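You operate a simulated robot arm through the tools that you are given. There is no shell and no other tool. Be economical: measure what you need, move in short steps, check, and stop when the job is done.

Carry out the task below with a simulated robot arm. There is one attempt and no reset: what you move stays moved.

Task
Run the cloudy pink card through the striped laminator again at THICK.
Fine: turn the heat up, wait for the green lamp; it ends clear on the cooling rack's white seat, knob off.

It is judged by the outcome, as a careful person would: the job done as asked, and still so three seconds after it is handed in. It fails if anything else is knocked over, pushed out of place, dropped, spilled or broken.

Robot
A 5-joint arm with a two-finger parallel gripper, fixed in place. Base frame: the origin is at the foot of the arm, x ahead of it, y to its left, z up; the work surface is at about z = 30. Lengths are in mm, angles in degrees, forces in N, time in s.
With the tool pointing down near the work surface it reaches from about 260 to 600 mm from the base axis. Its first joint turns from -66.0 to 66.0 degrees. The tool tilts only in the upright plane through the base axis and itself; it spins freely about its own axis. Payload 1.57 kg.
Tool frame: the origin (TCP) lies between the finger pads and is the grasp point; the fingertips stand 30 mm ahead of it; z points along the fingers, y is the line along which they close. The gripper opens to 80 mm. The fingers are 17 mm wide and 12 mm thick; the gripper's body (40 by 82 mm) begins 80 mm behind the TCP.
Orientation is told as [roll, pitch, yaw] about the base's x, y, z axes, in that order, counted from this pose: with the fingers straight down and closing along the base's y, the tool's x points along the base's -x, its y along +y and its z along -z.

Tools
- The arm moves only by the tool send_rows. Its argument "plan" is a list of rows, each a list of 2 entries, a list of its own where there are three numbers: the shift along the tool's x, y, z in mm, then the turn, a rotation vector about the tool's x, y, z in degrees. In form: [[[tx, ty, tz], [rx, ry, rz]], ...]. A call has 1 to 8 rows; each row is the pose to reach, as a shift and turn from the pose commanded when the call began, along the tool's axes at that moment. "jaw" is the closure, from 0 (fully open) to 1 (shut), set as the call begins (left out, the last holds). Rows are played at 5 a second. More than 50 mm and 8.6 degrees between two rows, or a gripper value outside its range, and nothing of the call is played. A pose out of reach is approached as far as the arm can. The call stops where the force on the tool passes 40 N (or 10 N more than at its start, if that is more) or the arm is blocked; 0.2 s more then pass. Each finger travels about 153 mm/s and halts on what it meets, pressing with about 43 N; the grip force reading is that of the motor and also rises with nothing between the fingers. The clock runs only during rows and for 0.2 s after the last one: add rows that repeat a pose to give the fingers time. It gives the time, the measured TCP pose, the force on the tool (base axes), the opening and the grip force at its end, in the units of the frame above (readings bear some noise), and new pictures: "show" is both (left out), scene, wrist or none.
- Cameras (640 x 400 px; columns grow to the right, rows downward): "scene" is fixed at [27.2, 379.8, 541.4]; the picture's right is [-0.87, -0.49, 0.00], its down [-0.20, 0.35, -0.92] and it looks along [0.45, -0.80, -0.40] (base axes); focal length 269 px, centre (320, 200). "wrist" rides on the gripper at [72, -7, -122] in the tool frame; the picture's right is [0.09, 1.00, 0.00], its down [-0.84, 0.08, -0.54] and it looks along [-0.54, 0.05, 0.84] (tool axes); focal length 238 px, centre (320, 200). There is no depth. A picture from a camera that has moved, and an enlarged one, comes with that camera's place and axes in the base frame and with its lens.
- inspect(camera, box): a new picture of the part [left, top, right, bottom] of that camera's present view, enlarged. No time passes.
- job_done(): hands the job in; it is judged then, once.

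Work in short steps. Places have to be worked out from the pictures, the camera data and where the tool is seen: move nearer, look again, correct. Check each grasp and each placing, and mend what went wrong. You have 120 turns and 170 pictures in all, those below and enlarged ones among them. Open the gripper and draw the arm clear of the work before you hand the job in, unless the task says otherwise; then end with one line.

The tools are called after "Call:" as a command line: name --argument value ..., lists and objects as JSON in quotes. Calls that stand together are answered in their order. send_rows: Moves the arm, as the interface text tells. Its arguments: {"type":"object","properties":{"plan":{"type":"array"},"jaw":{"type":"number"},"show":{"type":"string","enum":["both","scene","wrist","none"]}},"required":["plan"]} The other tools are called the same way: inspect (camera, box) takes an enlarged picture of a part of a camera's view; job_done () hands the job in.

At the start:

```text
t: 0.0
ee_pos: [313.1, -136.5, 448.8]
ee_rot: [0.0, 0.0, 0.0]
ft_force: [-0.5, -0.9, 0.1]
gripper_width: 80.1
finger_force: 0.1
```

scene: 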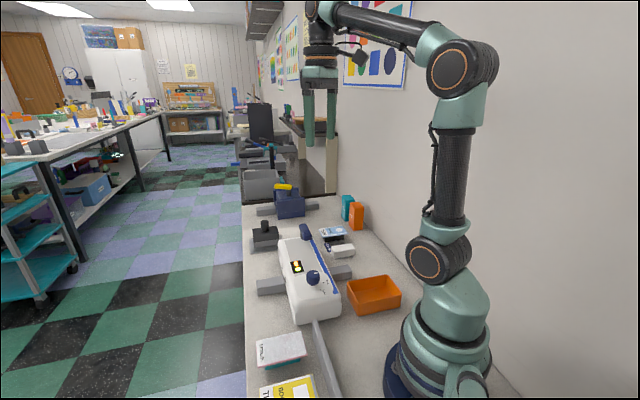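
wrist: 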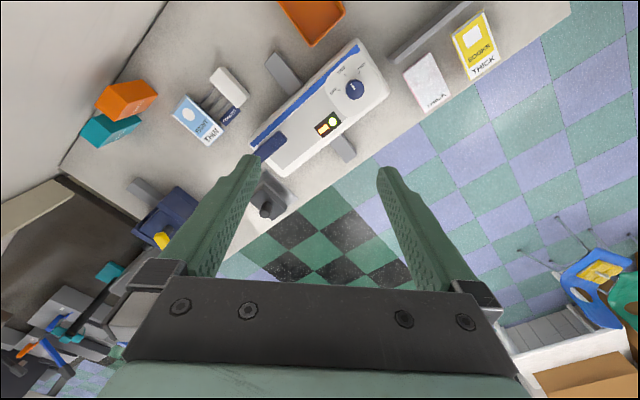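

I start by looking closely at the work area from both cameras.

Call:
inspect --camera "scene" --box '[230, 170, 410, 290]'

Call:
inspect --camera "scene" --box '[230, 280, 410, 400]'

Call:
inspect --camera "wrist" --box '[240, 30, 400, 130]'

Call:
inspect --camera "wrist" --box '[370, 0, 530, 120]'

Call:
inspect --camera "wrist" --box '[80, 50, 300, 220]'

```text
3.33 times, centred on (320, 230) of scene
camera zoom: at [27.2, 379.8, 541.4], right [-0.87, -0.49, 0.0], down [-0.2, 0.35, -0.92], along [0.45, -0.8, -0.4], focal length 895 px, centre (320, 100)
```

zoom: 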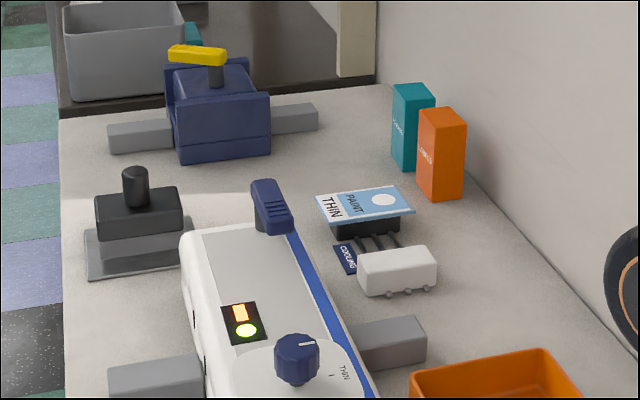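

```text
3.33 times, centred on (320, 340) of scene
camera zoom: at [27.2, 379.8, 541.4], right [-0.87, -0.49, 0.0], down [-0.2, 0.35, -0.92], along [0.45, -0.8, -0.4], focal length 895 px, centre (320, -267)
```

zoom: 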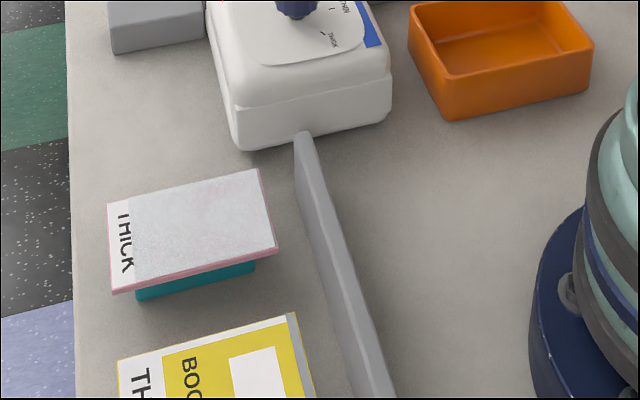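

```text
4.00 times, centred on (320, 80) of wrist
camera zoom: at [240.8, -141.9, 569.4], right [-0.09, 1.0, 0.0], down [0.84, 0.08, 0.54], along [0.54, 0.05, -0.84], focal length 953 px, centre (320, 680)
```

zoom: 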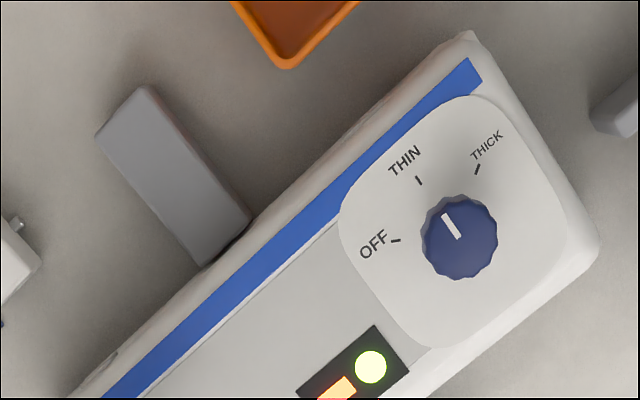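

```text
3.33 times, centred on (450, 60) of wrist
camera zoom: at [240.8, -141.9, 569.4], right [-0.09, 1.0, 0.0], down [0.84, 0.08, 0.54], along [0.54, 0.05, -0.84], focal length 794 px, centre (-113, 667)
```

zoom: 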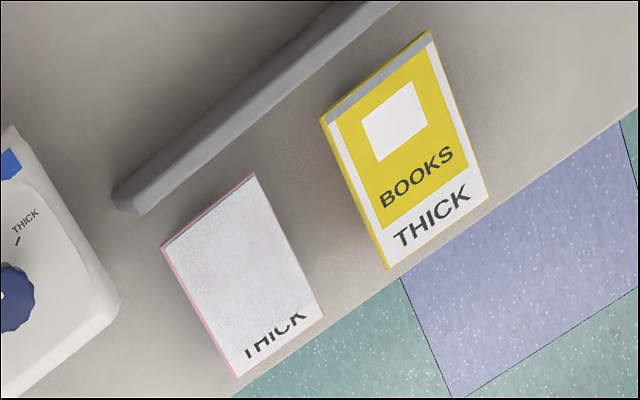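

```text
2.35 times, centred on (190, 135) of wrist
camera zoom: at [240.8, -141.9, 569.4], right [-0.09, 1.0, 0.0], down [0.84, 0.08, 0.54], along [0.54, 0.05, -0.84], focal length 561 px, centre (626, 353)
```

zoom: 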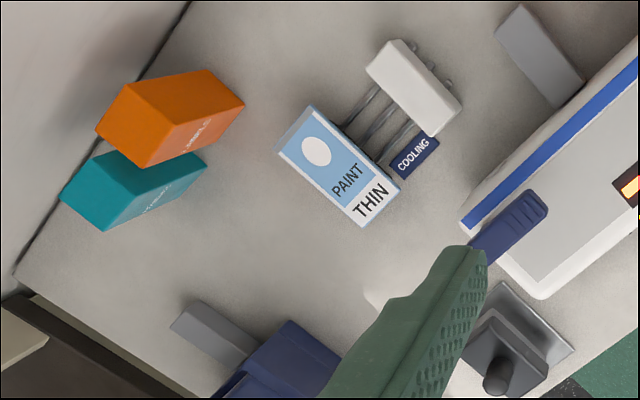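

Striped laminator: knob near (300,-72), feed axis about 43° azimuth; pink card near (279,76). I move over the knob for a closer look.

Call:
send_rows --plan '[[[3, 13, 40], [0, 0, 0]], [[6, 26, 80], [0, 0, 0]], [[9, 40, 120], [0, 0, 0]], [[13, 64, 160], [0, 0, 0]], [[13, 64, 190], [0, 0, 0]]]' --jaw 0

```text
t: 1.2
ee_pos: [299.8, -70.7, 256.6]
ee_rot: [0.1, -0.1, 0.0]
ft_force: [0.1, -0.3, 0.6]
gripper_width: 80.2
finger_force: 0.0
camera wrist: at [227.7, -76.5, 378.3], right [-0.09, 1.0, 0.0], down [0.84, 0.08, 0.54], along [0.54, 0.05, -0.84], focal length 238 px, centre (320, 200)
```

scene: 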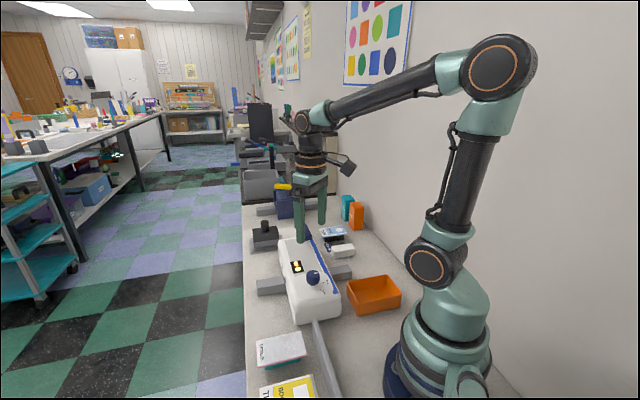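
wrist: 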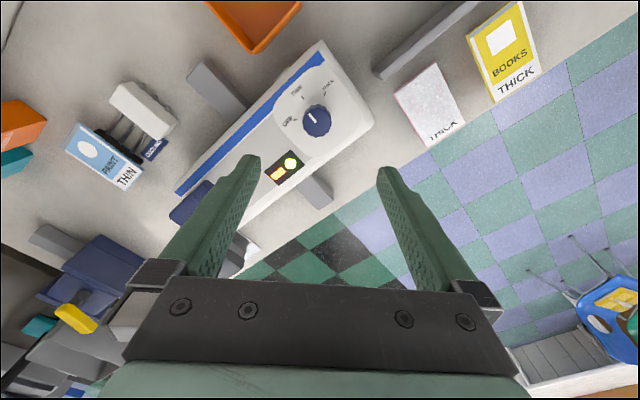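

Knob about (298,-73), top near z 110. I enlarge the knob and the slot area for the dial angles.

Call:
inspect --camera "wrist" --box '[260, 70, 380, 145]'

Call:
inspect --camera "wrist" --box '[380, 0, 560, 150]'

Call:
inspect --camera "wrist" --box '[50, 60, 240, 220]'

```text
5.33 times, centred on (320, 108) of wrist
camera zoom: at [227.7, -76.5, 378.3], right [-0.09, 1.0, 0.0], down [0.84, 0.08, 0.54], along [0.54, 0.05, -0.84], focal length 1271 px, centre (320, 693)
```

zoom: 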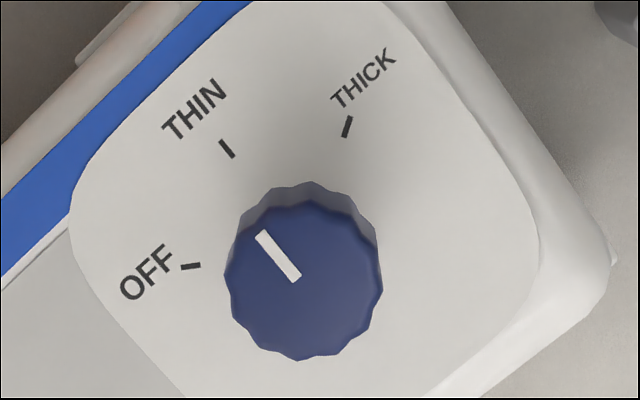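

```text
2.67 times, centred on (470, 75) of wrist
camera zoom: at [227.7, -76.5, 378.3], right [-0.09, 1.0, 0.0], down [0.84, 0.08, 0.54], along [0.54, 0.05, -0.84], focal length 636 px, centre (-80, 533)
```

zoom: 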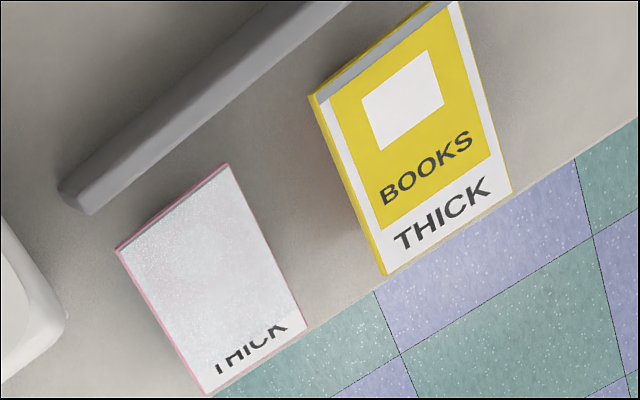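

```text
2.50 times, centred on (145, 140) of wrist
camera zoom: at [227.7, -76.5, 378.3], right [-0.09, 1.0, 0.0], down [0.84, 0.08, 0.54], along [0.54, 0.05, -0.84], focal length 596 px, centre (758, 350)
```

zoom: 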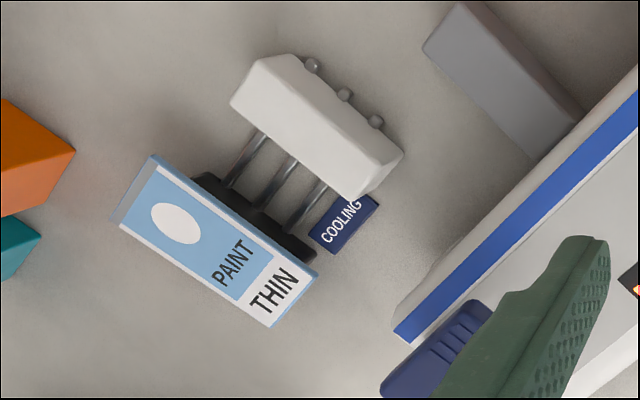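

The dial steps are about 57° apart (OFF −78°, THIN −135°, THICK −192° in base azimuth), pointer is at THIN. I descend over the knob to check alignment before closing.

Call:
send_rows --plan '[[[2, 0, 40], [0, 0, 0]], [[2.6, 0, 80], [0, 0, 0]], [[2.6, 0, 112], [0, 0, 0]], [[2.6, 0, 112], [0, 0, 0]]]'

```text
t: 2.2
ee_pos: [297.2, -71.7, 146.0]
ee_rot: [0.0, 0.0, 0.0]
ft_force: [0.4, -0.3, 0.7]
gripper_width: 80.1
finger_force: 0.1
camera wrist: at [225.4, -76.9, 267.5], right [-0.09, 1.0, 0.0], down [0.84, 0.08, 0.54], along [0.54, 0.05, -0.84], focal length 238 px, centre (320, 200)
```

scene: 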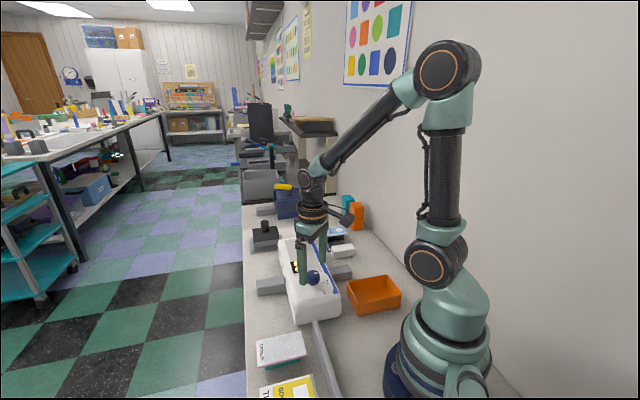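
wrist: 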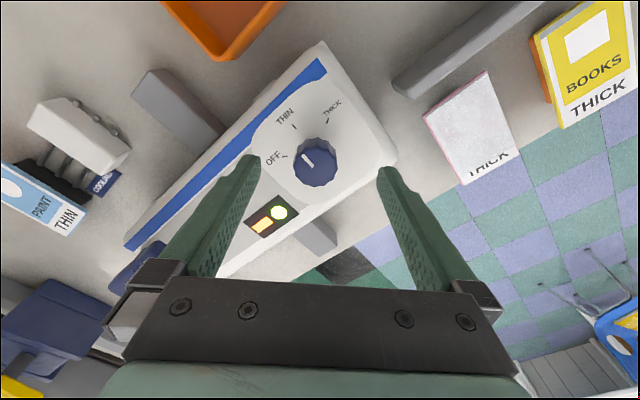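

Knob top looks nearer z 98, centre about (300,-73). I lower fingertips to about z 91 and check.

Call:
send_rows --plan '[[[-2.5, -0.7, 12], [0, 0, 0]], [[-2.5, -0.7, 25], [0, 0, 0]], [[-2.5, -0.7, 25], [0, 0, 0]]]'

Call:
inspect --camera "scene" --box '[270, 230, 360, 290]'

```text
t: 3.0
ee_pos: [299.2, -72.9, 121.6]
ee_rot: [0.0, 0.0, -0.2]
ft_force: [0.1, -0.4, -0.3]
gripper_width: 80.2
finger_force: 0.0
camera wrist: at [227.9, -79.0, 242.6], right [-0.09, 1.0, 0.0], down [0.84, 0.08, 0.54], along [0.54, 0.05, -0.84], focal length 238 px, centre (320, 200)
```

scene: 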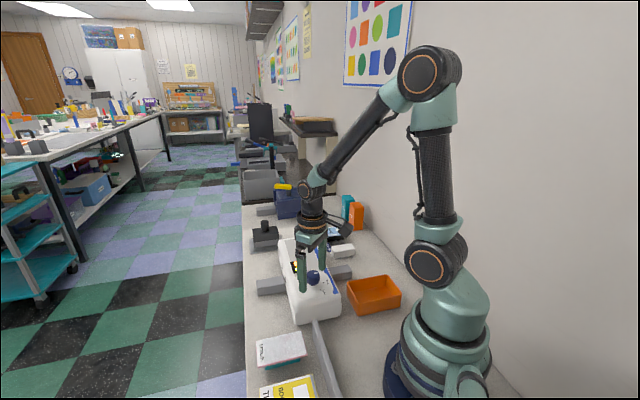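
wrist: 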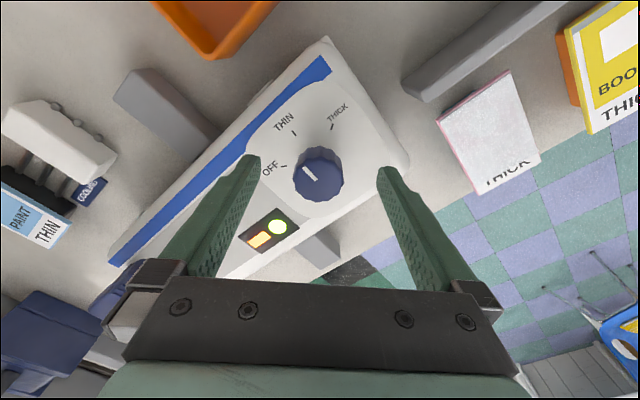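

```text
6.67 times, centred on (315, 260) of scene
camera zoom: at [27.2, 379.8, 541.4], right [-0.87, -0.49, 0.0], down [-0.2, 0.35, -0.92], along [0.45, -0.8, -0.4], focal length 1790 px, centre (353, -200)
```

zoom: 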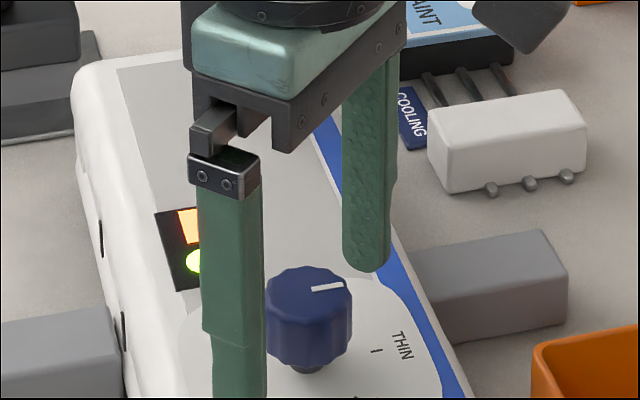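

Fingers straddle the knob. I lower 7 mm more and close on it.

Call:
send_rows --plan '[[[0, 0, 7], [0, 0, 0]], [[0, 0, 7], [0, 0, 0]]]' --show "none"

Call:
send_rows --plan '[[[0, 0, 0], [0, 0, 0]], [[0, 0, 0], [0, 0, 0]], [[0, 0, 0], [0, 0, 0]]]' --jaw 0.7 --show "wrist"

```text
t: 3.6
ee_pos: [300.1, -73.1, 114.9]
ee_rot: [0.0, 0.0, 0.0]
ft_force: [-0.6, 0.2, -0.6]
gripper_width: 80.1
finger_force: 0.0
```

```text
t: 4.4
ee_pos: [301.0, -72.7, 113.9]
ee_rot: [0.0, 0.0, 0.0]
ft_force: [-0.6, -12.9, -5.9]
gripper_width: 35.8
finger_force: 6.6
camera wrist: at [227.7, -79.0, 235.8], right [-0.09, 1.0, 0.0], down [0.84, 0.08, 0.54], along [0.54, 0.05, -0.84], focal length 238 px, centre (320, 200)
```

wrist: 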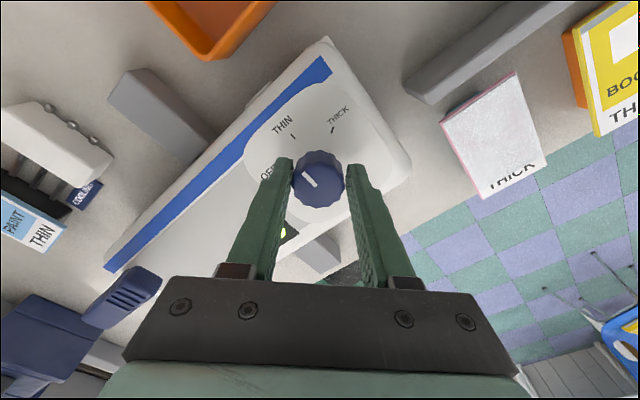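

Gripped (35.8 mm). I turn clockwise 57° to THICK.

Call:
send_rows --plan '[[[0, -0.7, 0], [0, 0, 8]], [[0, -0.7, 0], [0, 0, 16]], [[0, -0.7, 0], [0, 0, 24]], [[0, -0.7, 0], [0, 0, 32]], [[0, -0.7, 0], [0, 0, 40]], [[0, -0.7, 0], [0, 0, 48]], [[0, -0.7, 0], [0, 0, 56]], [[0, -0.7, 0], [0, 0, 57]]]' --show "wrist"

```text
t: 6.2
ee_pos: [298.9, -73.3, 114.6]
ee_rot: [0.0, 0.0, -57.1]
ft_force: [0.8, 19.7, -0.8]
gripper_width: 33.2
finger_force: 41.3
camera wrist: at [255.1, -15.4, 235.3], right [0.79, 0.62, 0.0], down [0.52, -0.66, 0.54], along [0.33, -0.43, -0.84], focal length 238 px, centre (320, 200)
```

wrist: 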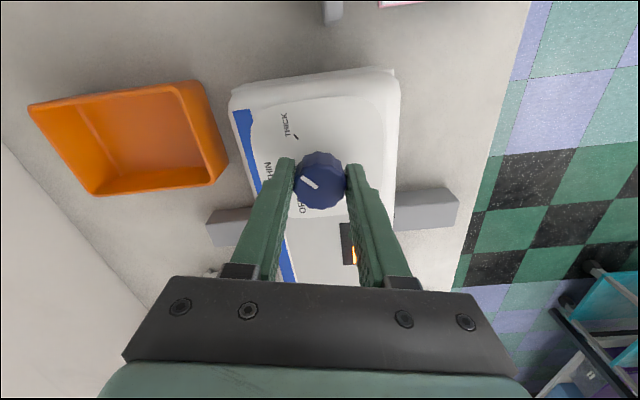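

The knob turned with the gripper; I check the pointer and lamp enlarged.

Call:
inspect --camera "wrist" --box '[240, 90, 400, 270]'

Call:
inspect --camera "scene" --box '[240, 240, 360, 320]'

```text
2.22 times, centred on (320, 180) of wrist
camera zoom: at [255.1, -15.4, 235.3], right [0.79, 0.62, 0.0], down [0.52, -0.66, 0.54], along [0.33, -0.43, -0.84], focal length 530 px, centre (320, 244)
```

zoom: 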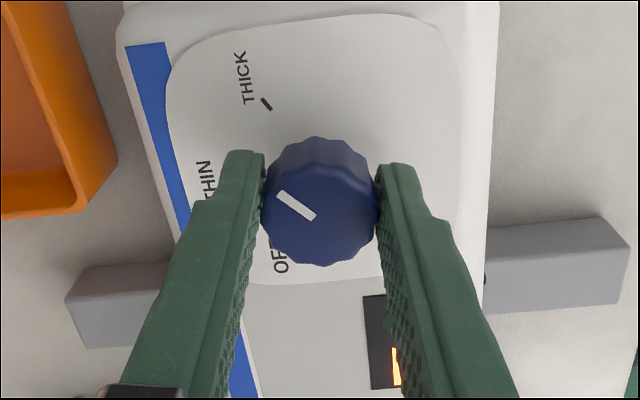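

```text
5.00 times, centred on (300, 280) of scene
camera zoom: at [27.2, 379.9, 541.4], right [-0.87, -0.49, 0.0], down [-0.2, 0.35, -0.92], along [0.45, -0.8, -0.4], focal length 1343 px, centre (420, -200)
```

zoom: 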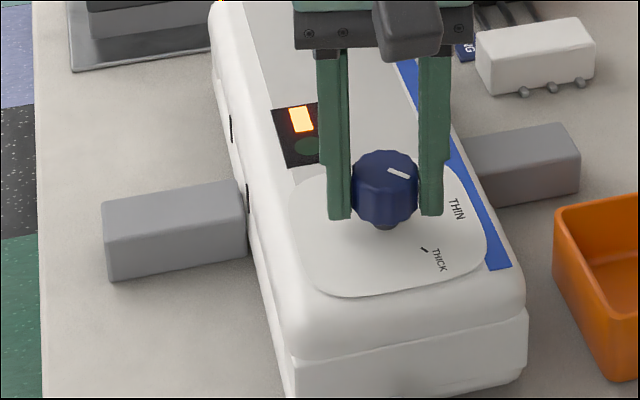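

The lamp went out (heating), but the pointer seems ~12° short of the THICK mark (slip). I turn 12° further.

Call:
send_rows --plan '[[[0, 0, 0], [0, 0, 6]], [[0, 0, 0], [0, 0, 12]], [[0, 0, 0], [0, 0, 12]]]' --show "none"

Call:
inspect --camera "wrist" --box '[240, 90, 400, 270]'

Call:
inspect --camera "scene" --box '[270, 250, 360, 310]'

```text
t: 7.2
ee_pos: [299.0, -72.4, 115.1]
ee_rot: [0.0, -0.1, -69.0]
ft_force: [3.0, 0.4, -1.9]
gripper_width: 33.4
finger_force: 40.9
stopped in row 3: the force on the tool passed its limit (the readings are from after the stop); the commanded pose is now the measured one
```

```text
2.22 times, centred on (320, 180) of wrist
camera zoom: at [267.8, -7.2, 235.2], right [0.9, 0.44, 0.0], down [0.37, -0.75, 0.54], along [0.24, -0.49, -0.84], focal length 530 px, centre (320, 244)
```

zoom: 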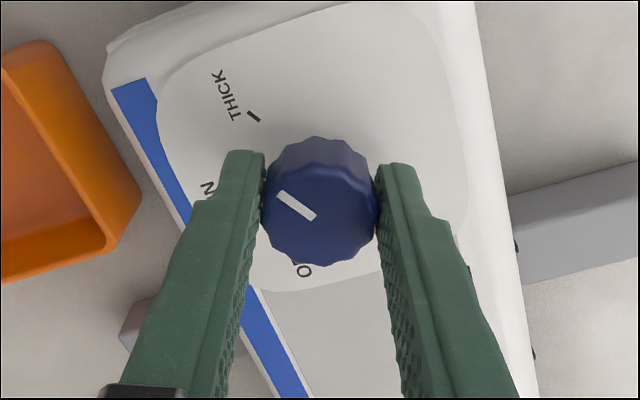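

```text
6.67 times, centred on (315, 280) of scene
camera zoom: at [27.2, 379.8, 541.4], right [-0.87, -0.49, 0.0], down [-0.2, 0.35, -0.92], along [0.45, -0.8, -0.4], focal length 1790 px, centre (353, -333)
```

zoom: 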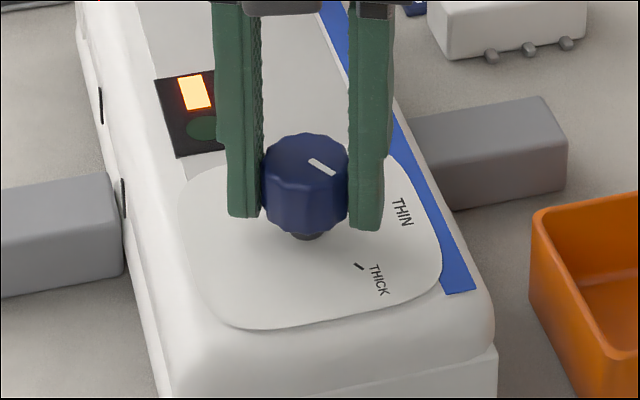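

The pointer now lines up with THICK. I release and lift, then look at the lamp.

Call:
send_rows --plan '[[[0, 0, 0], [0, 0, 0]], [[0, 0, 0], [0, 0, 0]], [[0, 0, 30], [0, 0, 0]], [[0, 0, -20], [0, 0, 0]], [[0, 0, -60], [0, 0, 0]]]' --jaw 0 --show "none"

```text
t: 7.9
ee_pos: [300.7, -73.2, 107.8]
ee_rot: [0.0, 0.1, -68.9]
ft_force: [-6.2, 2.5, 15.3]
gripper_width: 79.5
finger_force: 0.0
stopped in row 3: the force on the tool passed its limit (the readings are from after the stop); the commanded pose is now the measured one
```

I mistyped one row (+30 went down); it stopped on the plate safely. I lift straight up now.

Call:
send_rows --plan '[[[0, 0, -20], [0, 0, 0]], [[0, 0, -60], [0, 0, 0]], [[0, 0, -100], [0, 0, 0]], [[0, 0, -140], [0, 0, 0]], [[0, 0, -140], [0, 0, 0]]]' --jaw 0

Call:
inspect --camera "scene" --box '[240, 220, 360, 320]'

```text
t: 9.1
ee_pos: [299.5, -75.5, 244.2]
ee_rot: [-0.2, 0.0, -69.1]
ft_force: [0.1, 0.8, 0.2]
gripper_width: 80.1
finger_force: 0.1
camera wrist: at [267.9, -8.9, 366.5], right [0.9, 0.44, 0.0], down [0.37, -0.75, 0.54], along [0.24, -0.49, -0.84], focal length 238 px, centre (320, 200)
```

scene: 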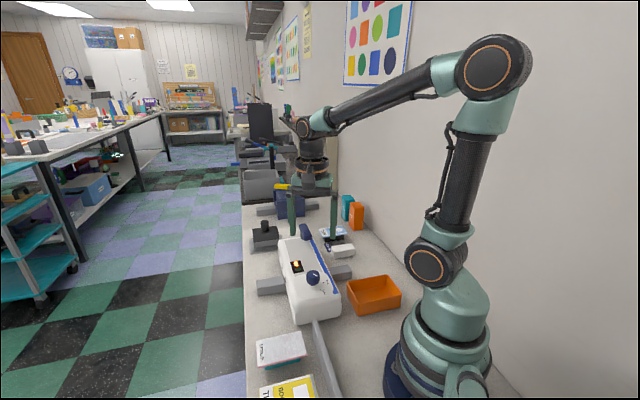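
wrist: 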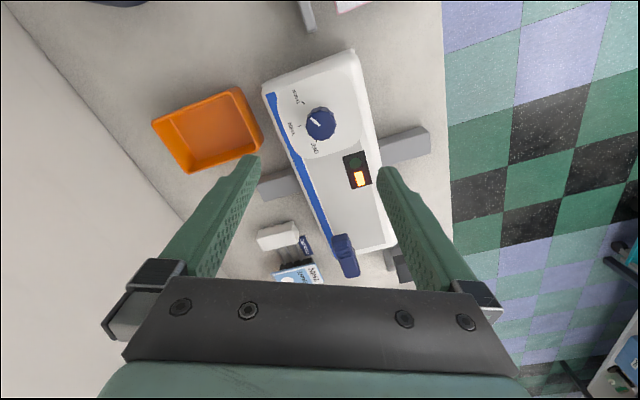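

```text
4.00 times, centred on (300, 270) of scene
camera zoom: at [27.2, 379.8, 541.4], right [-0.87, -0.49, 0.0], down [-0.2, 0.35, -0.92], along [0.45, -0.8, -0.4], focal length 1074 px, centre (400, -80)
```

zoom: 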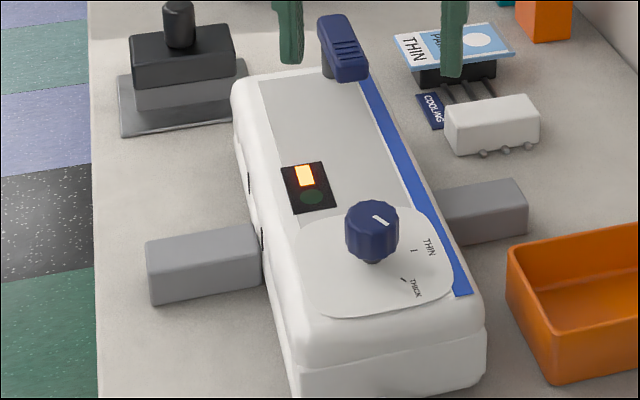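

Knob at THICK, lamp amber (heating). Meanwhile I go around to the room-side (B) of the laminator to see the feed slot.

Call:
send_rows --plan '[[[-5, 17, 0], [0, 0, 8.5]], [[-10, 34, 5], [0, 0, 17]], [[-15, 51, 10], [0, 0, 25.5]], [[-20, 68, 15], [0, 0, 34]], [[-25, 85, 20], [0, 0, 42.5]], [[-30, 102, 25], [0, 0, 51]], [[-36, 120, 30], [0, 0, 59.5]], [[-41, 134, 40], [0, 0, 68]]]' --show "wrist"

```text
t: 10.9
ee_pos: [440.8, -62.7, 207.1]
ee_rot: [0.0, -0.1, -137.2]
ft_force: [1.0, 0.3, 0.2]
gripper_width: 80.1
finger_force: 0.1
camera wrist: at [488.1, -8.1, 328.0], right [0.74, -0.67, 0.0], down [-0.56, -0.63, 0.54], along [-0.36, -0.4, -0.84], focal length 238 px, centre (320, 200)
```

wrist: 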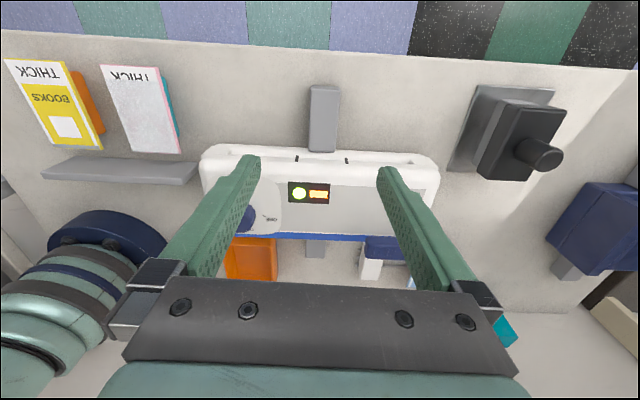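

The green lamp is lit again. I zoom in on the laminator's feed side and lamp.

Call:
inspect --camera "wrist" --box '[190, 70, 450, 280]'

Call:
inspect --camera "scene" --box '[250, 230, 350, 330]'

Call:
inspect --camera "wrist" --box '[0, 40, 220, 200]'

```text
1.90 times, centred on (320, 175) of wrist
camera zoom: at [488.1, -8.1, 328.0], right [0.74, -0.67, 0.0], down [-0.56, -0.63, 0.54], along [-0.36, -0.4, -0.84], focal length 454 px, centre (320, 248)
```

zoom: 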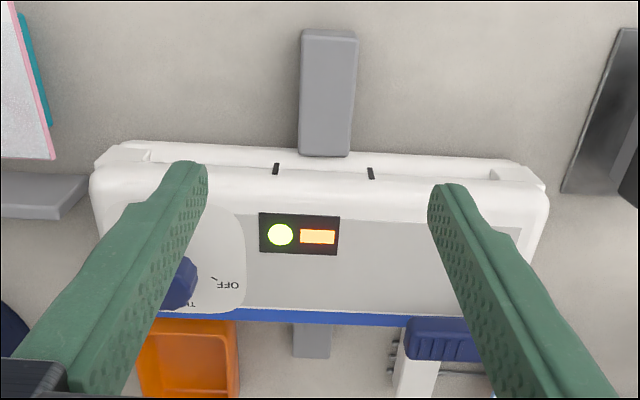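

```text
4.00 times, centred on (300, 280) of scene
camera zoom: at [27.2, 379.8, 541.4], right [-0.87, -0.49, 0.0], down [-0.2, 0.35, -0.92], along [0.45, -0.8, -0.4], focal length 1074 px, centre (400, -120)
```

zoom: 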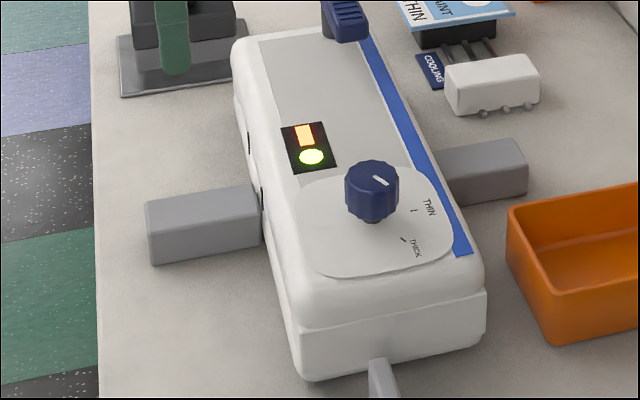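

```text
2.50 times, centred on (110, 120) of wrist
camera zoom: at [488.1, -8.1, 328.0], right [0.74, -0.67, 0.0], down [-0.56, -0.63, 0.54], along [-0.36, -0.4, -0.84], focal length 596 px, centre (845, 400)
```

zoom: 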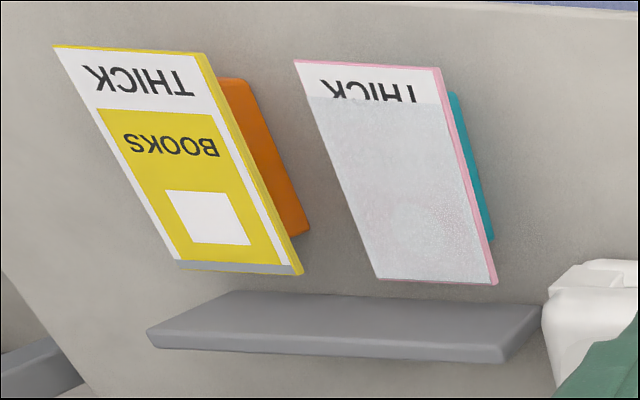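

Green is lit at THICK. The card lies with its label end toward the room, centre about (285,84). I move above it to look closely.

Call:
send_rows --plan '[[[1, -43, 0], [0, 0, 0]], [[2, -86, 0], [0, 0, 0]], [[3, -129, 0], [0, 0, 0]], [[4, -172, 10], [0, 0, 0]], [[4, -212, 27], [0, 0, 0]], [[4, -212, 37], [0, 0, 0]]]'

Call:
inspect --camera "scene" --box '[240, 290, 350, 400]'

```text
t: 12.3
ee_pos: [298.2, 94.9, 168.6]
ee_rot: [0.0, 0.0, -137.0]
ft_force: [0.5, -0.4, -0.6]
gripper_width: 80.0
finger_force: 0.0
camera wrist: at [345.8, 149.0, 290.2], right [0.75, -0.67, 0.0], down [-0.56, -0.63, 0.54], along [-0.36, -0.4, -0.84], focal length 238 px, centre (320, 200)
```

scene: 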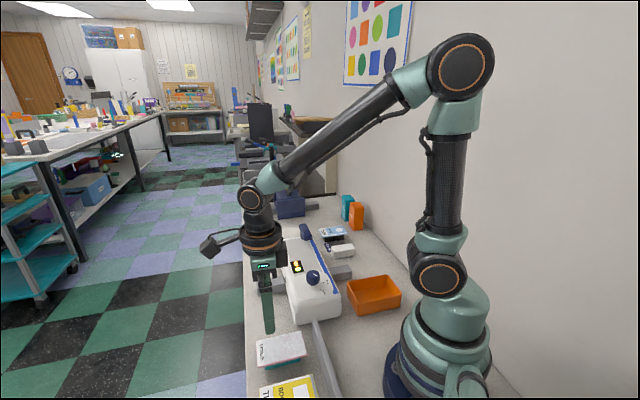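
wrist: 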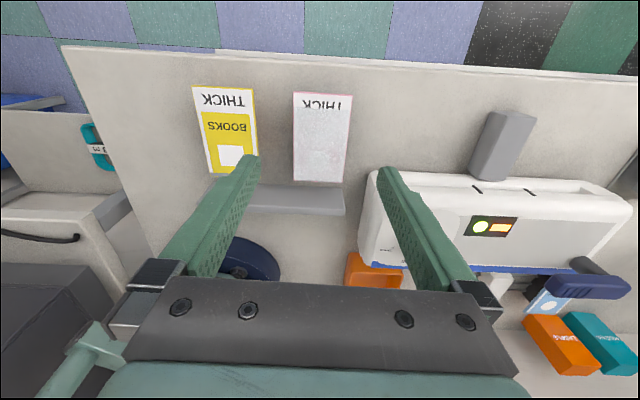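

```text
3.64 times, centred on (295, 345) of scene
camera zoom: at [27.2, 379.8, 541.4], right [-0.87, -0.49, 0.0], down [-0.2, 0.35, -0.92], along [0.45, -0.8, -0.4], focal length 977 px, centre (411, -327)
```

zoom: 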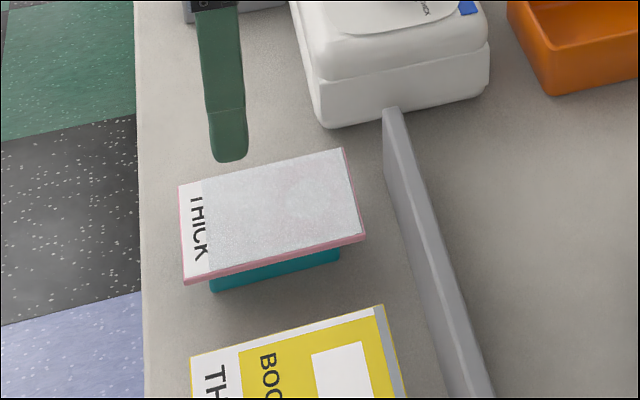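

Card centre about (287,84), axis ≈45°. I descend toward it, gripping slightly nearer the label end so the leading end stays free.

Call:
send_rows --plan '[[[4, 0, 35], [0, 0, -1]], [[4, 0, 70], [0, 0, -2]], [[4, 0, 75], [0, 0, -2]], [[4, 0, 75], [0, 0, -2]]]'

Call:
inspect --camera "scene" --box '[240, 290, 350, 400]'

```text
t: 13.3
ee_pos: [300.5, 97.7, 92.4]
ee_rot: [0.0, -0.1, -135.0]
ft_force: [0.0, 0.3, -0.5]
gripper_width: 80.1
finger_force: 0.2
camera wrist: at [347.2, 153.7, 214.4], right [0.77, -0.64, 0.0], down [-0.54, -0.65, 0.54], along [-0.35, -0.42, -0.84], focal length 238 px, centre (320, 200)
```

scene: 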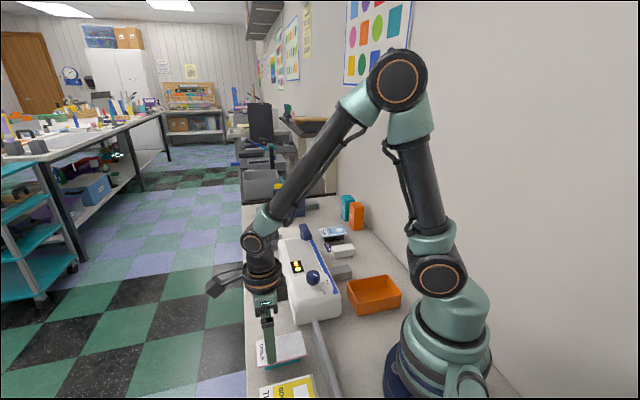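
wrist: 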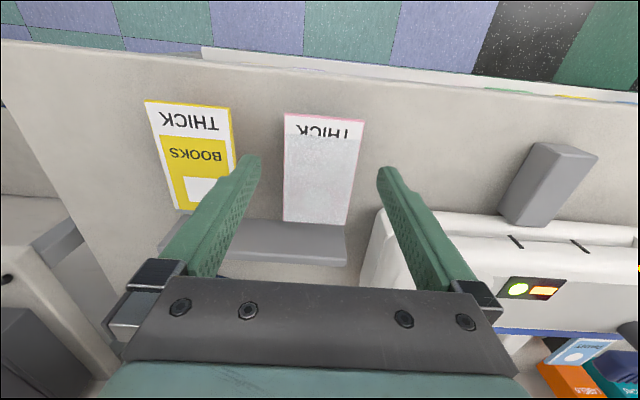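

```text
3.64 times, centred on (295, 345) of scene
camera zoom: at [27.2, 379.8, 541.4], right [-0.87, -0.49, 0.0], down [-0.2, 0.35, -0.92], along [0.45, -0.8, -0.4], focal length 977 px, centre (411, -327)
```

zoom: 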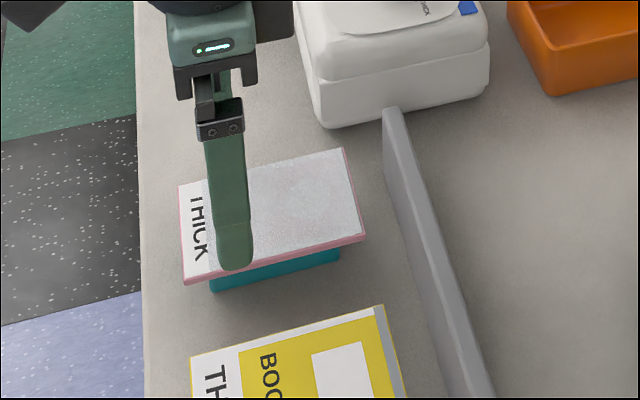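

Aligned within ~2 mm. I shift 1.5 mm sideways and lower the tips to about z 38.

Call:
send_rows --plan '[[[0, 1.5, 12], [0, 0, 0]], [[0, 1.5, 24], [0, 0, 0]], [[0, 1.5, 24], [0, 0, 0]]]'

Call:
inspect --camera "scene" --box '[240, 310, 330, 400]'

Call:
inspect --camera "wrist" --box '[230, 90, 420, 260]'

```text
t: 14.1
ee_pos: [301.6, 96.5, 69.2]
ee_rot: [0.0, 0.0, -135.0]
ft_force: [-0.7, 0.1, -0.7]
gripper_width: 80.2
finger_force: 0.0
camera wrist: at [348.5, 152.9, 190.5], right [0.77, -0.64, 0.0], down [-0.54, -0.65, 0.54], along [-0.35, -0.42, -0.84], focal length 238 px, centre (320, 200)
```

scene: 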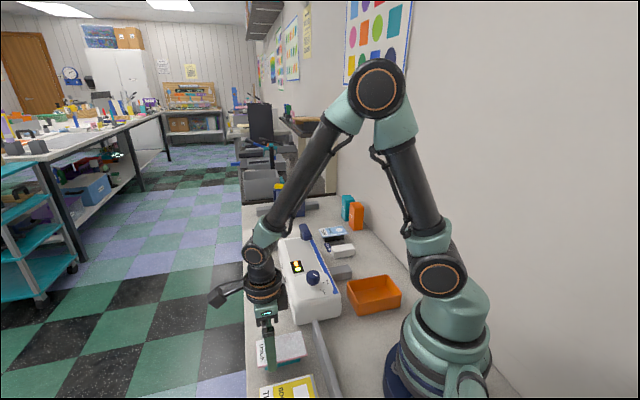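
wrist: 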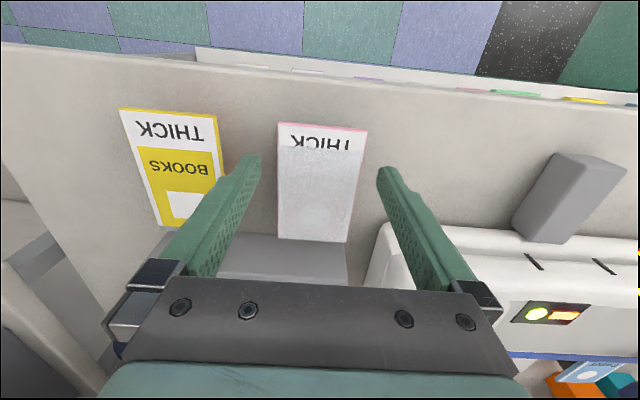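

```text
4.44 times, centred on (285, 355) of scene
camera zoom: at [27.2, 379.8, 541.4], right [-0.87, -0.49, 0.0], down [-0.2, 0.35, -0.92], along [0.45, -0.8, -0.4], focal length 1194 px, centre (476, -489)
```

zoom: 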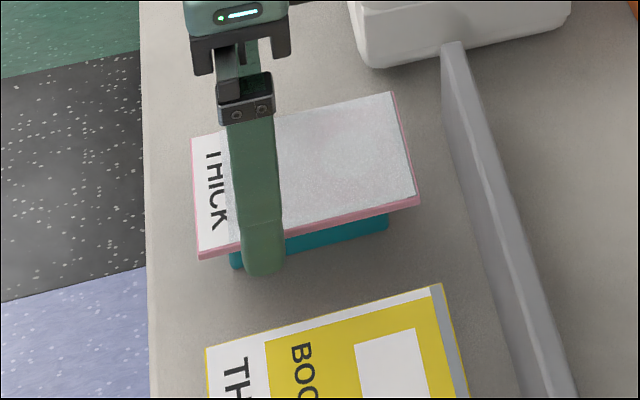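

```text
2.35 times, centred on (325, 175) of wrist
camera zoom: at [348.5, 152.9, 190.5], right [0.77, -0.64, 0.0], down [-0.54, -0.65, 0.54], along [-0.35, -0.42, -0.84], focal length 561 px, centre (308, 259)
```

zoom: 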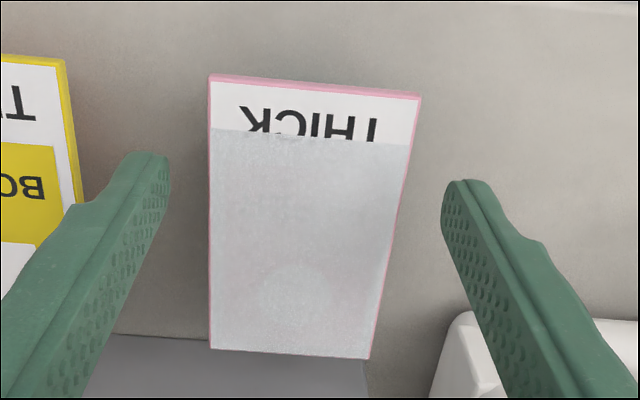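

Card top seems to be at z≈38–40, so tips need to be a bit lower. I lower 5 mm more, then close gently.

Call:
send_rows --plan '[[[0, 1, 5], [0, 0, 0]], [[0, 1, 5], [0, 0, 0]]]' --show "none"

Call:
send_rows --plan '[[[0, 0, 0], [0, 0, 0]], [[0, 0, 0], [0, 0, 0]], [[0, 0, 0], [0, 0, 0]]]' --jaw 0.3

Call:
inspect --camera "scene" --box '[240, 310, 330, 400]'

```text
t: 14.7
ee_pos: [301.7, 95.2, 63.9]
ee_rot: [0.0, -0.1, -135.0]
ft_force: [0.5, 0.4, -1.0]
gripper_width: 80.1
finger_force: 0.0
```

```text
t: 15.5
ee_pos: [303.6, 94.8, 64.1]
ee_rot: [0.0, -0.1, -135.0]
ft_force: [0.8, -0.1, 0.1]
gripper_width: 56.2
finger_force: 0.0
camera wrist: at [349.6, 151.8, 185.4], right [0.77, -0.64, 0.0], down [-0.54, -0.65, 0.54], along [-0.35, -0.42, -0.84], focal length 238 px, centre (320, 200)
```

scene: 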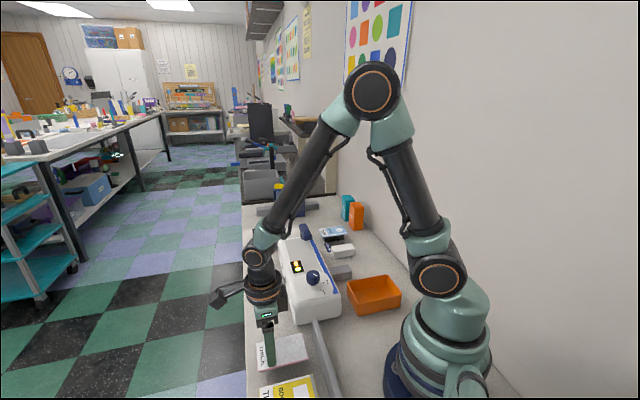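
wrist: 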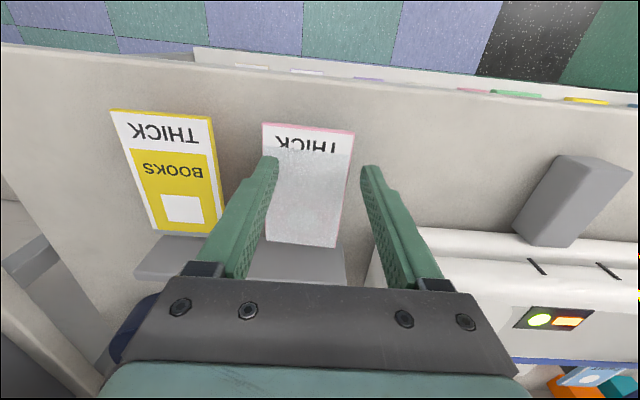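

```text
4.44 times, centred on (285, 355) of scene
camera zoom: at [27.2, 379.8, 541.4], right [-0.87, -0.49, 0.0], down [-0.2, 0.35, -0.92], along [0.45, -0.8, -0.4], focal length 1194 px, centre (476, -489)
```

zoom: 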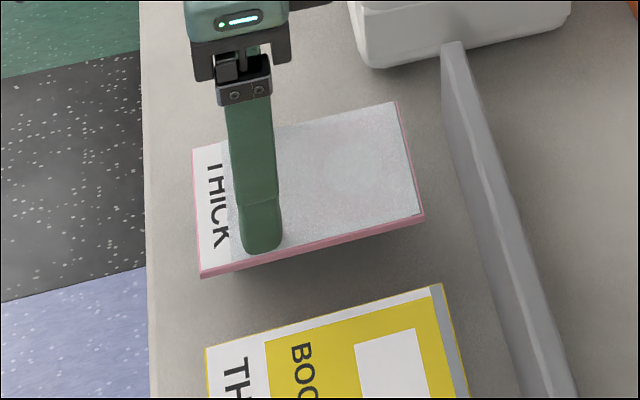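

The fingers closed to 56 mm without force; the card seems to have been shifted. I look carefully.

Call:
inspect --camera "wrist" --box '[230, 100, 420, 260]'

Call:
inspect --camera "scene" --box '[250, 325, 310, 385]'

```text
2.50 times, centred on (325, 180) of wrist
camera zoom: at [349.6, 151.8, 185.4], right [0.77, -0.64, 0.0], down [-0.54, -0.65, 0.54], along [-0.35, -0.42, -0.84], focal length 596 px, centre (308, 250)
```

zoom: 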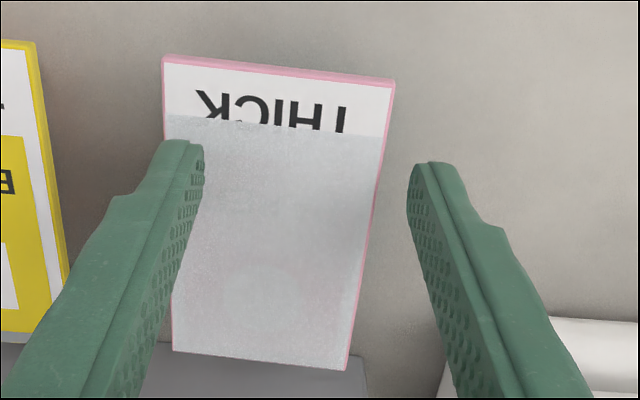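

```text
6.67 times, centred on (280, 355) of scene
camera zoom: at [27.2, 379.8, 541.4], right [-0.87, -0.49, 0.0], down [-0.2, 0.35, -0.92], along [0.45, -0.8, -0.4], focal length 1790 px, centre (587, -833)
```

zoom: 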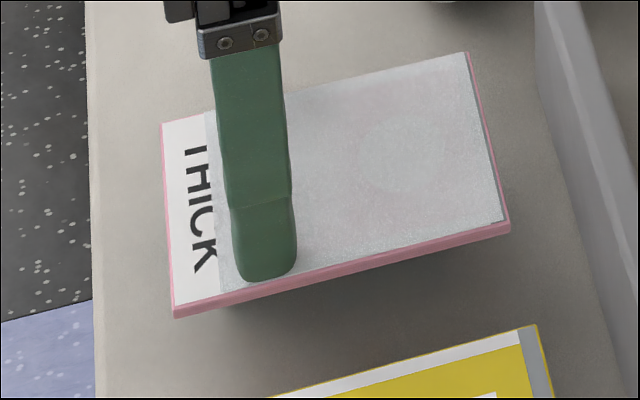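

It seems the left finger rode over the card edge and tipped it slightly. I open again and raise a little to see the card's state.

Call:
send_rows --plan '[[[0, 0, -4], [0, 0, 0]], [[0, 0, -25], [0, 0, 0]], [[0, 0, -50], [0, 0, 0]]]' --jaw 0 --show "wrist"

Call:
inspect --camera "scene" --box '[250, 325, 310, 385]'

Call:
inspect --camera "wrist" --box '[230, 100, 420, 260]'

```text
t: 16.3
ee_pos: [304.5, 94.6, 116.6]
ee_rot: [0.1, -0.1, -135.0]
ft_force: [0.1, 0.3, -1.0]
gripper_width: 80.0
finger_force: 0.0
camera wrist: at [349.8, 151.5, 237.1], right [0.77, -0.64, 0.0], down [-0.54, -0.65, 0.54], along [-0.35, -0.42, -0.84], focal length 238 px, centre (320, 200)
```

wrist: 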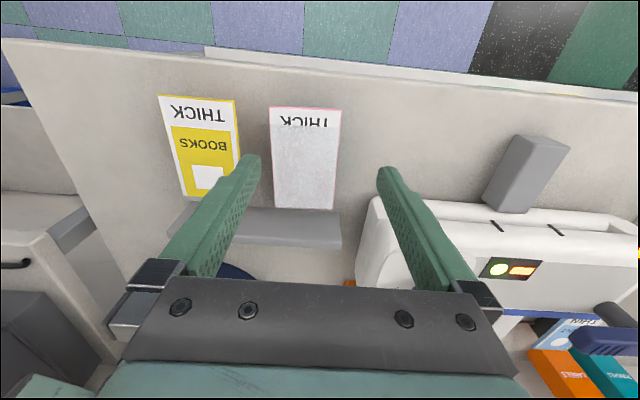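

```text
6.67 times, centred on (280, 355) of scene
camera zoom: at [27.2, 379.8, 541.4], right [-0.87, -0.49, 0.0], down [-0.2, 0.35, -0.92], along [0.45, -0.8, -0.4], focal length 1790 px, centre (587, -833)
```

zoom: 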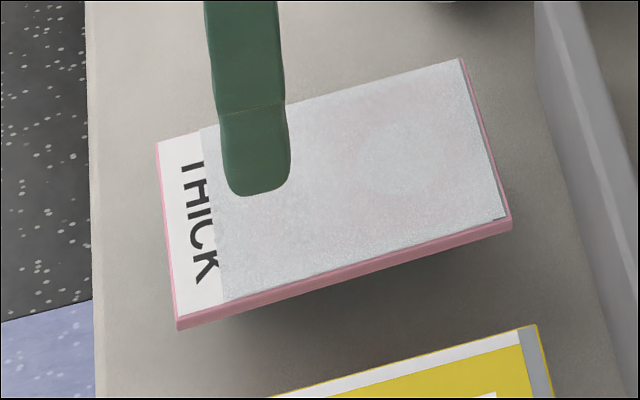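

```text
2.50 times, centred on (325, 180) of wrist
camera zoom: at [349.8, 151.5, 237.1], right [0.77, -0.64, 0.0], down [-0.54, -0.65, 0.54], along [-0.35, -0.42, -0.84], focal length 596 px, centre (308, 250)
```

zoom: 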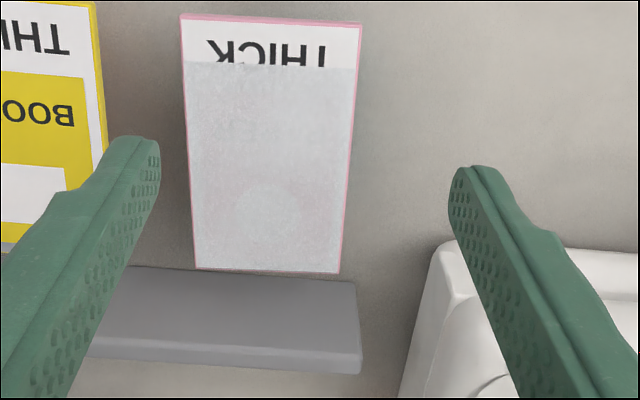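

Triangulation says the card is now near (281,92), about 10 mm to the left of before, roughly z 39. I sidestep to view beneath its edge from the side and understand its support.

Call:
send_rows --plan '[[[0, 40, -10], [0, 0, 0]], [[0, 80, -20], [0, 0, 0]], [[0, 120, -20], [0, 0, 0]], [[0, 120, -20], [0, 0, 0]]]' --show "wrist"

Call:
inspect --camera "wrist" --box '[60, 60, 260, 220]'

Call:
inspect --camera "scene" --box '[245, 320, 325, 400]'

```text
t: 17.3
ee_pos: [387.6, 10.3, 134.9]
ee_rot: [0.0, 0.0, -135.1]
ft_force: [-0.6, 0.4, 0.1]
gripper_width: 80.1
finger_force: 0.2
camera wrist: at [433.8, 66.7, 256.0], right [0.77, -0.64, 0.0], down [-0.54, -0.65, 0.54], along [-0.35, -0.42, -0.84], focal length 238 px, centre (320, 200)
```

wrist: 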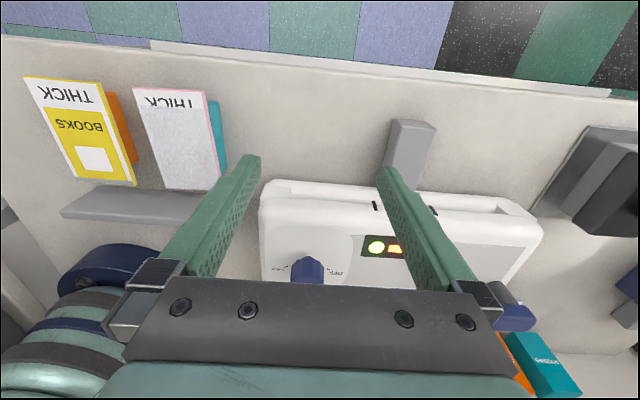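

```text
2.50 times, centred on (160, 140) of wrist
camera zoom: at [433.8, 66.7, 256.0], right [0.77, -0.64, 0.0], down [-0.54, -0.65, 0.54], along [-0.35, -0.42, -0.84], focal length 596 px, centre (720, 350)
```

zoom: 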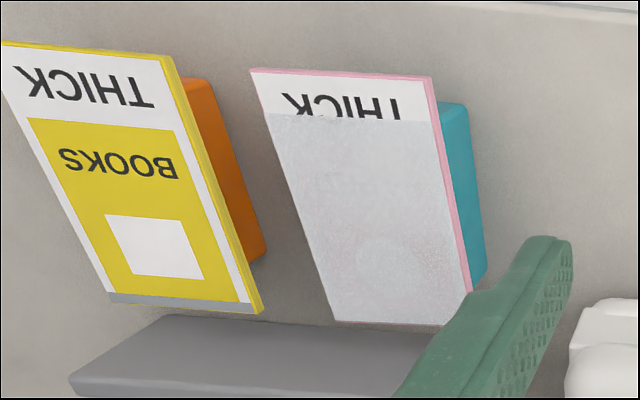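

```text
5.00 times, centred on (285, 360) of scene
camera zoom: at [27.2, 379.8, 541.4], right [-0.87, -0.49, 0.0], down [-0.2, 0.35, -0.92], along [0.45, -0.8, -0.4], focal length 1343 px, centre (495, -600)
```

zoom: 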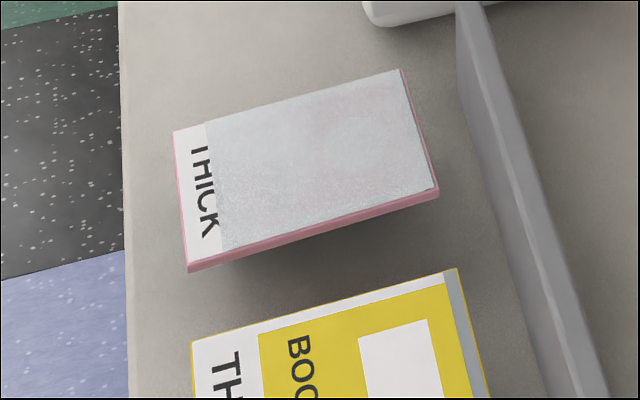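

The card sits on a tall teal support and is level; fingertips were just too shallow. I return above its new position (about (281,92)), staying at z 90 to check alignment first.

Call:
send_rows --plan '[[[-1, -45, 0], [0, 0, 0]], [[-2, -90, 5], [0, 0, -1]], [[-2.4, -132.6, 20], [0, 0, -1]], [[-2.4, -132.6, 50], [0, 0, -1]], [[-2.4, -132.6, 55], [0, 0, -1]], [[-2.4, -132.6, 55], [0, 0, -1]]]' --show "none"

Call:
inspect --camera "wrist" --box '[220, 90, 420, 260]'

Call:
inspect --camera "scene" --box '[245, 320, 325, 400]'

```text
t: 18.7
ee_pos: [291.3, 103.9, 80.3]
ee_rot: [0.0, 0.0, -134.1]
ft_force: [0.4, 0.0, 0.6]
gripper_width: 79.9
finger_force: 0.1
```

```text
2.35 times, centred on (320, 175) of wrist
camera zoom: at [336.0, 161.0, 201.1], right [0.78, -0.63, 0.0], down [-0.53, -0.66, 0.54], along [-0.34, -0.42, -0.84], focal length 561 px, centre (320, 259)
```

zoom: 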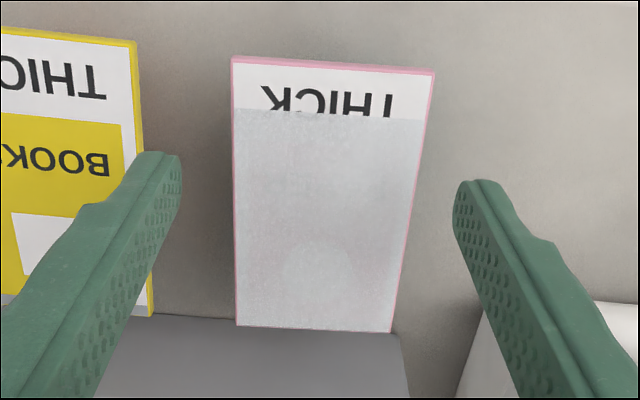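

```text
5.00 times, centred on (285, 360) of scene
camera zoom: at [27.2, 379.8, 541.4], right [-0.87, -0.49, 0.0], down [-0.2, 0.35, -0.92], along [0.45, -0.8, -0.4], focal length 1343 px, centre (495, -600)
```

zoom: 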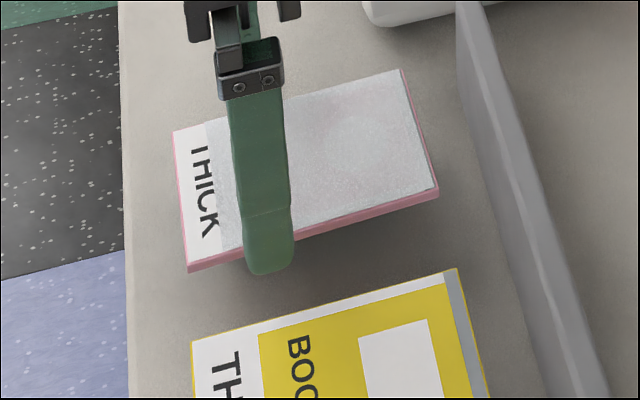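

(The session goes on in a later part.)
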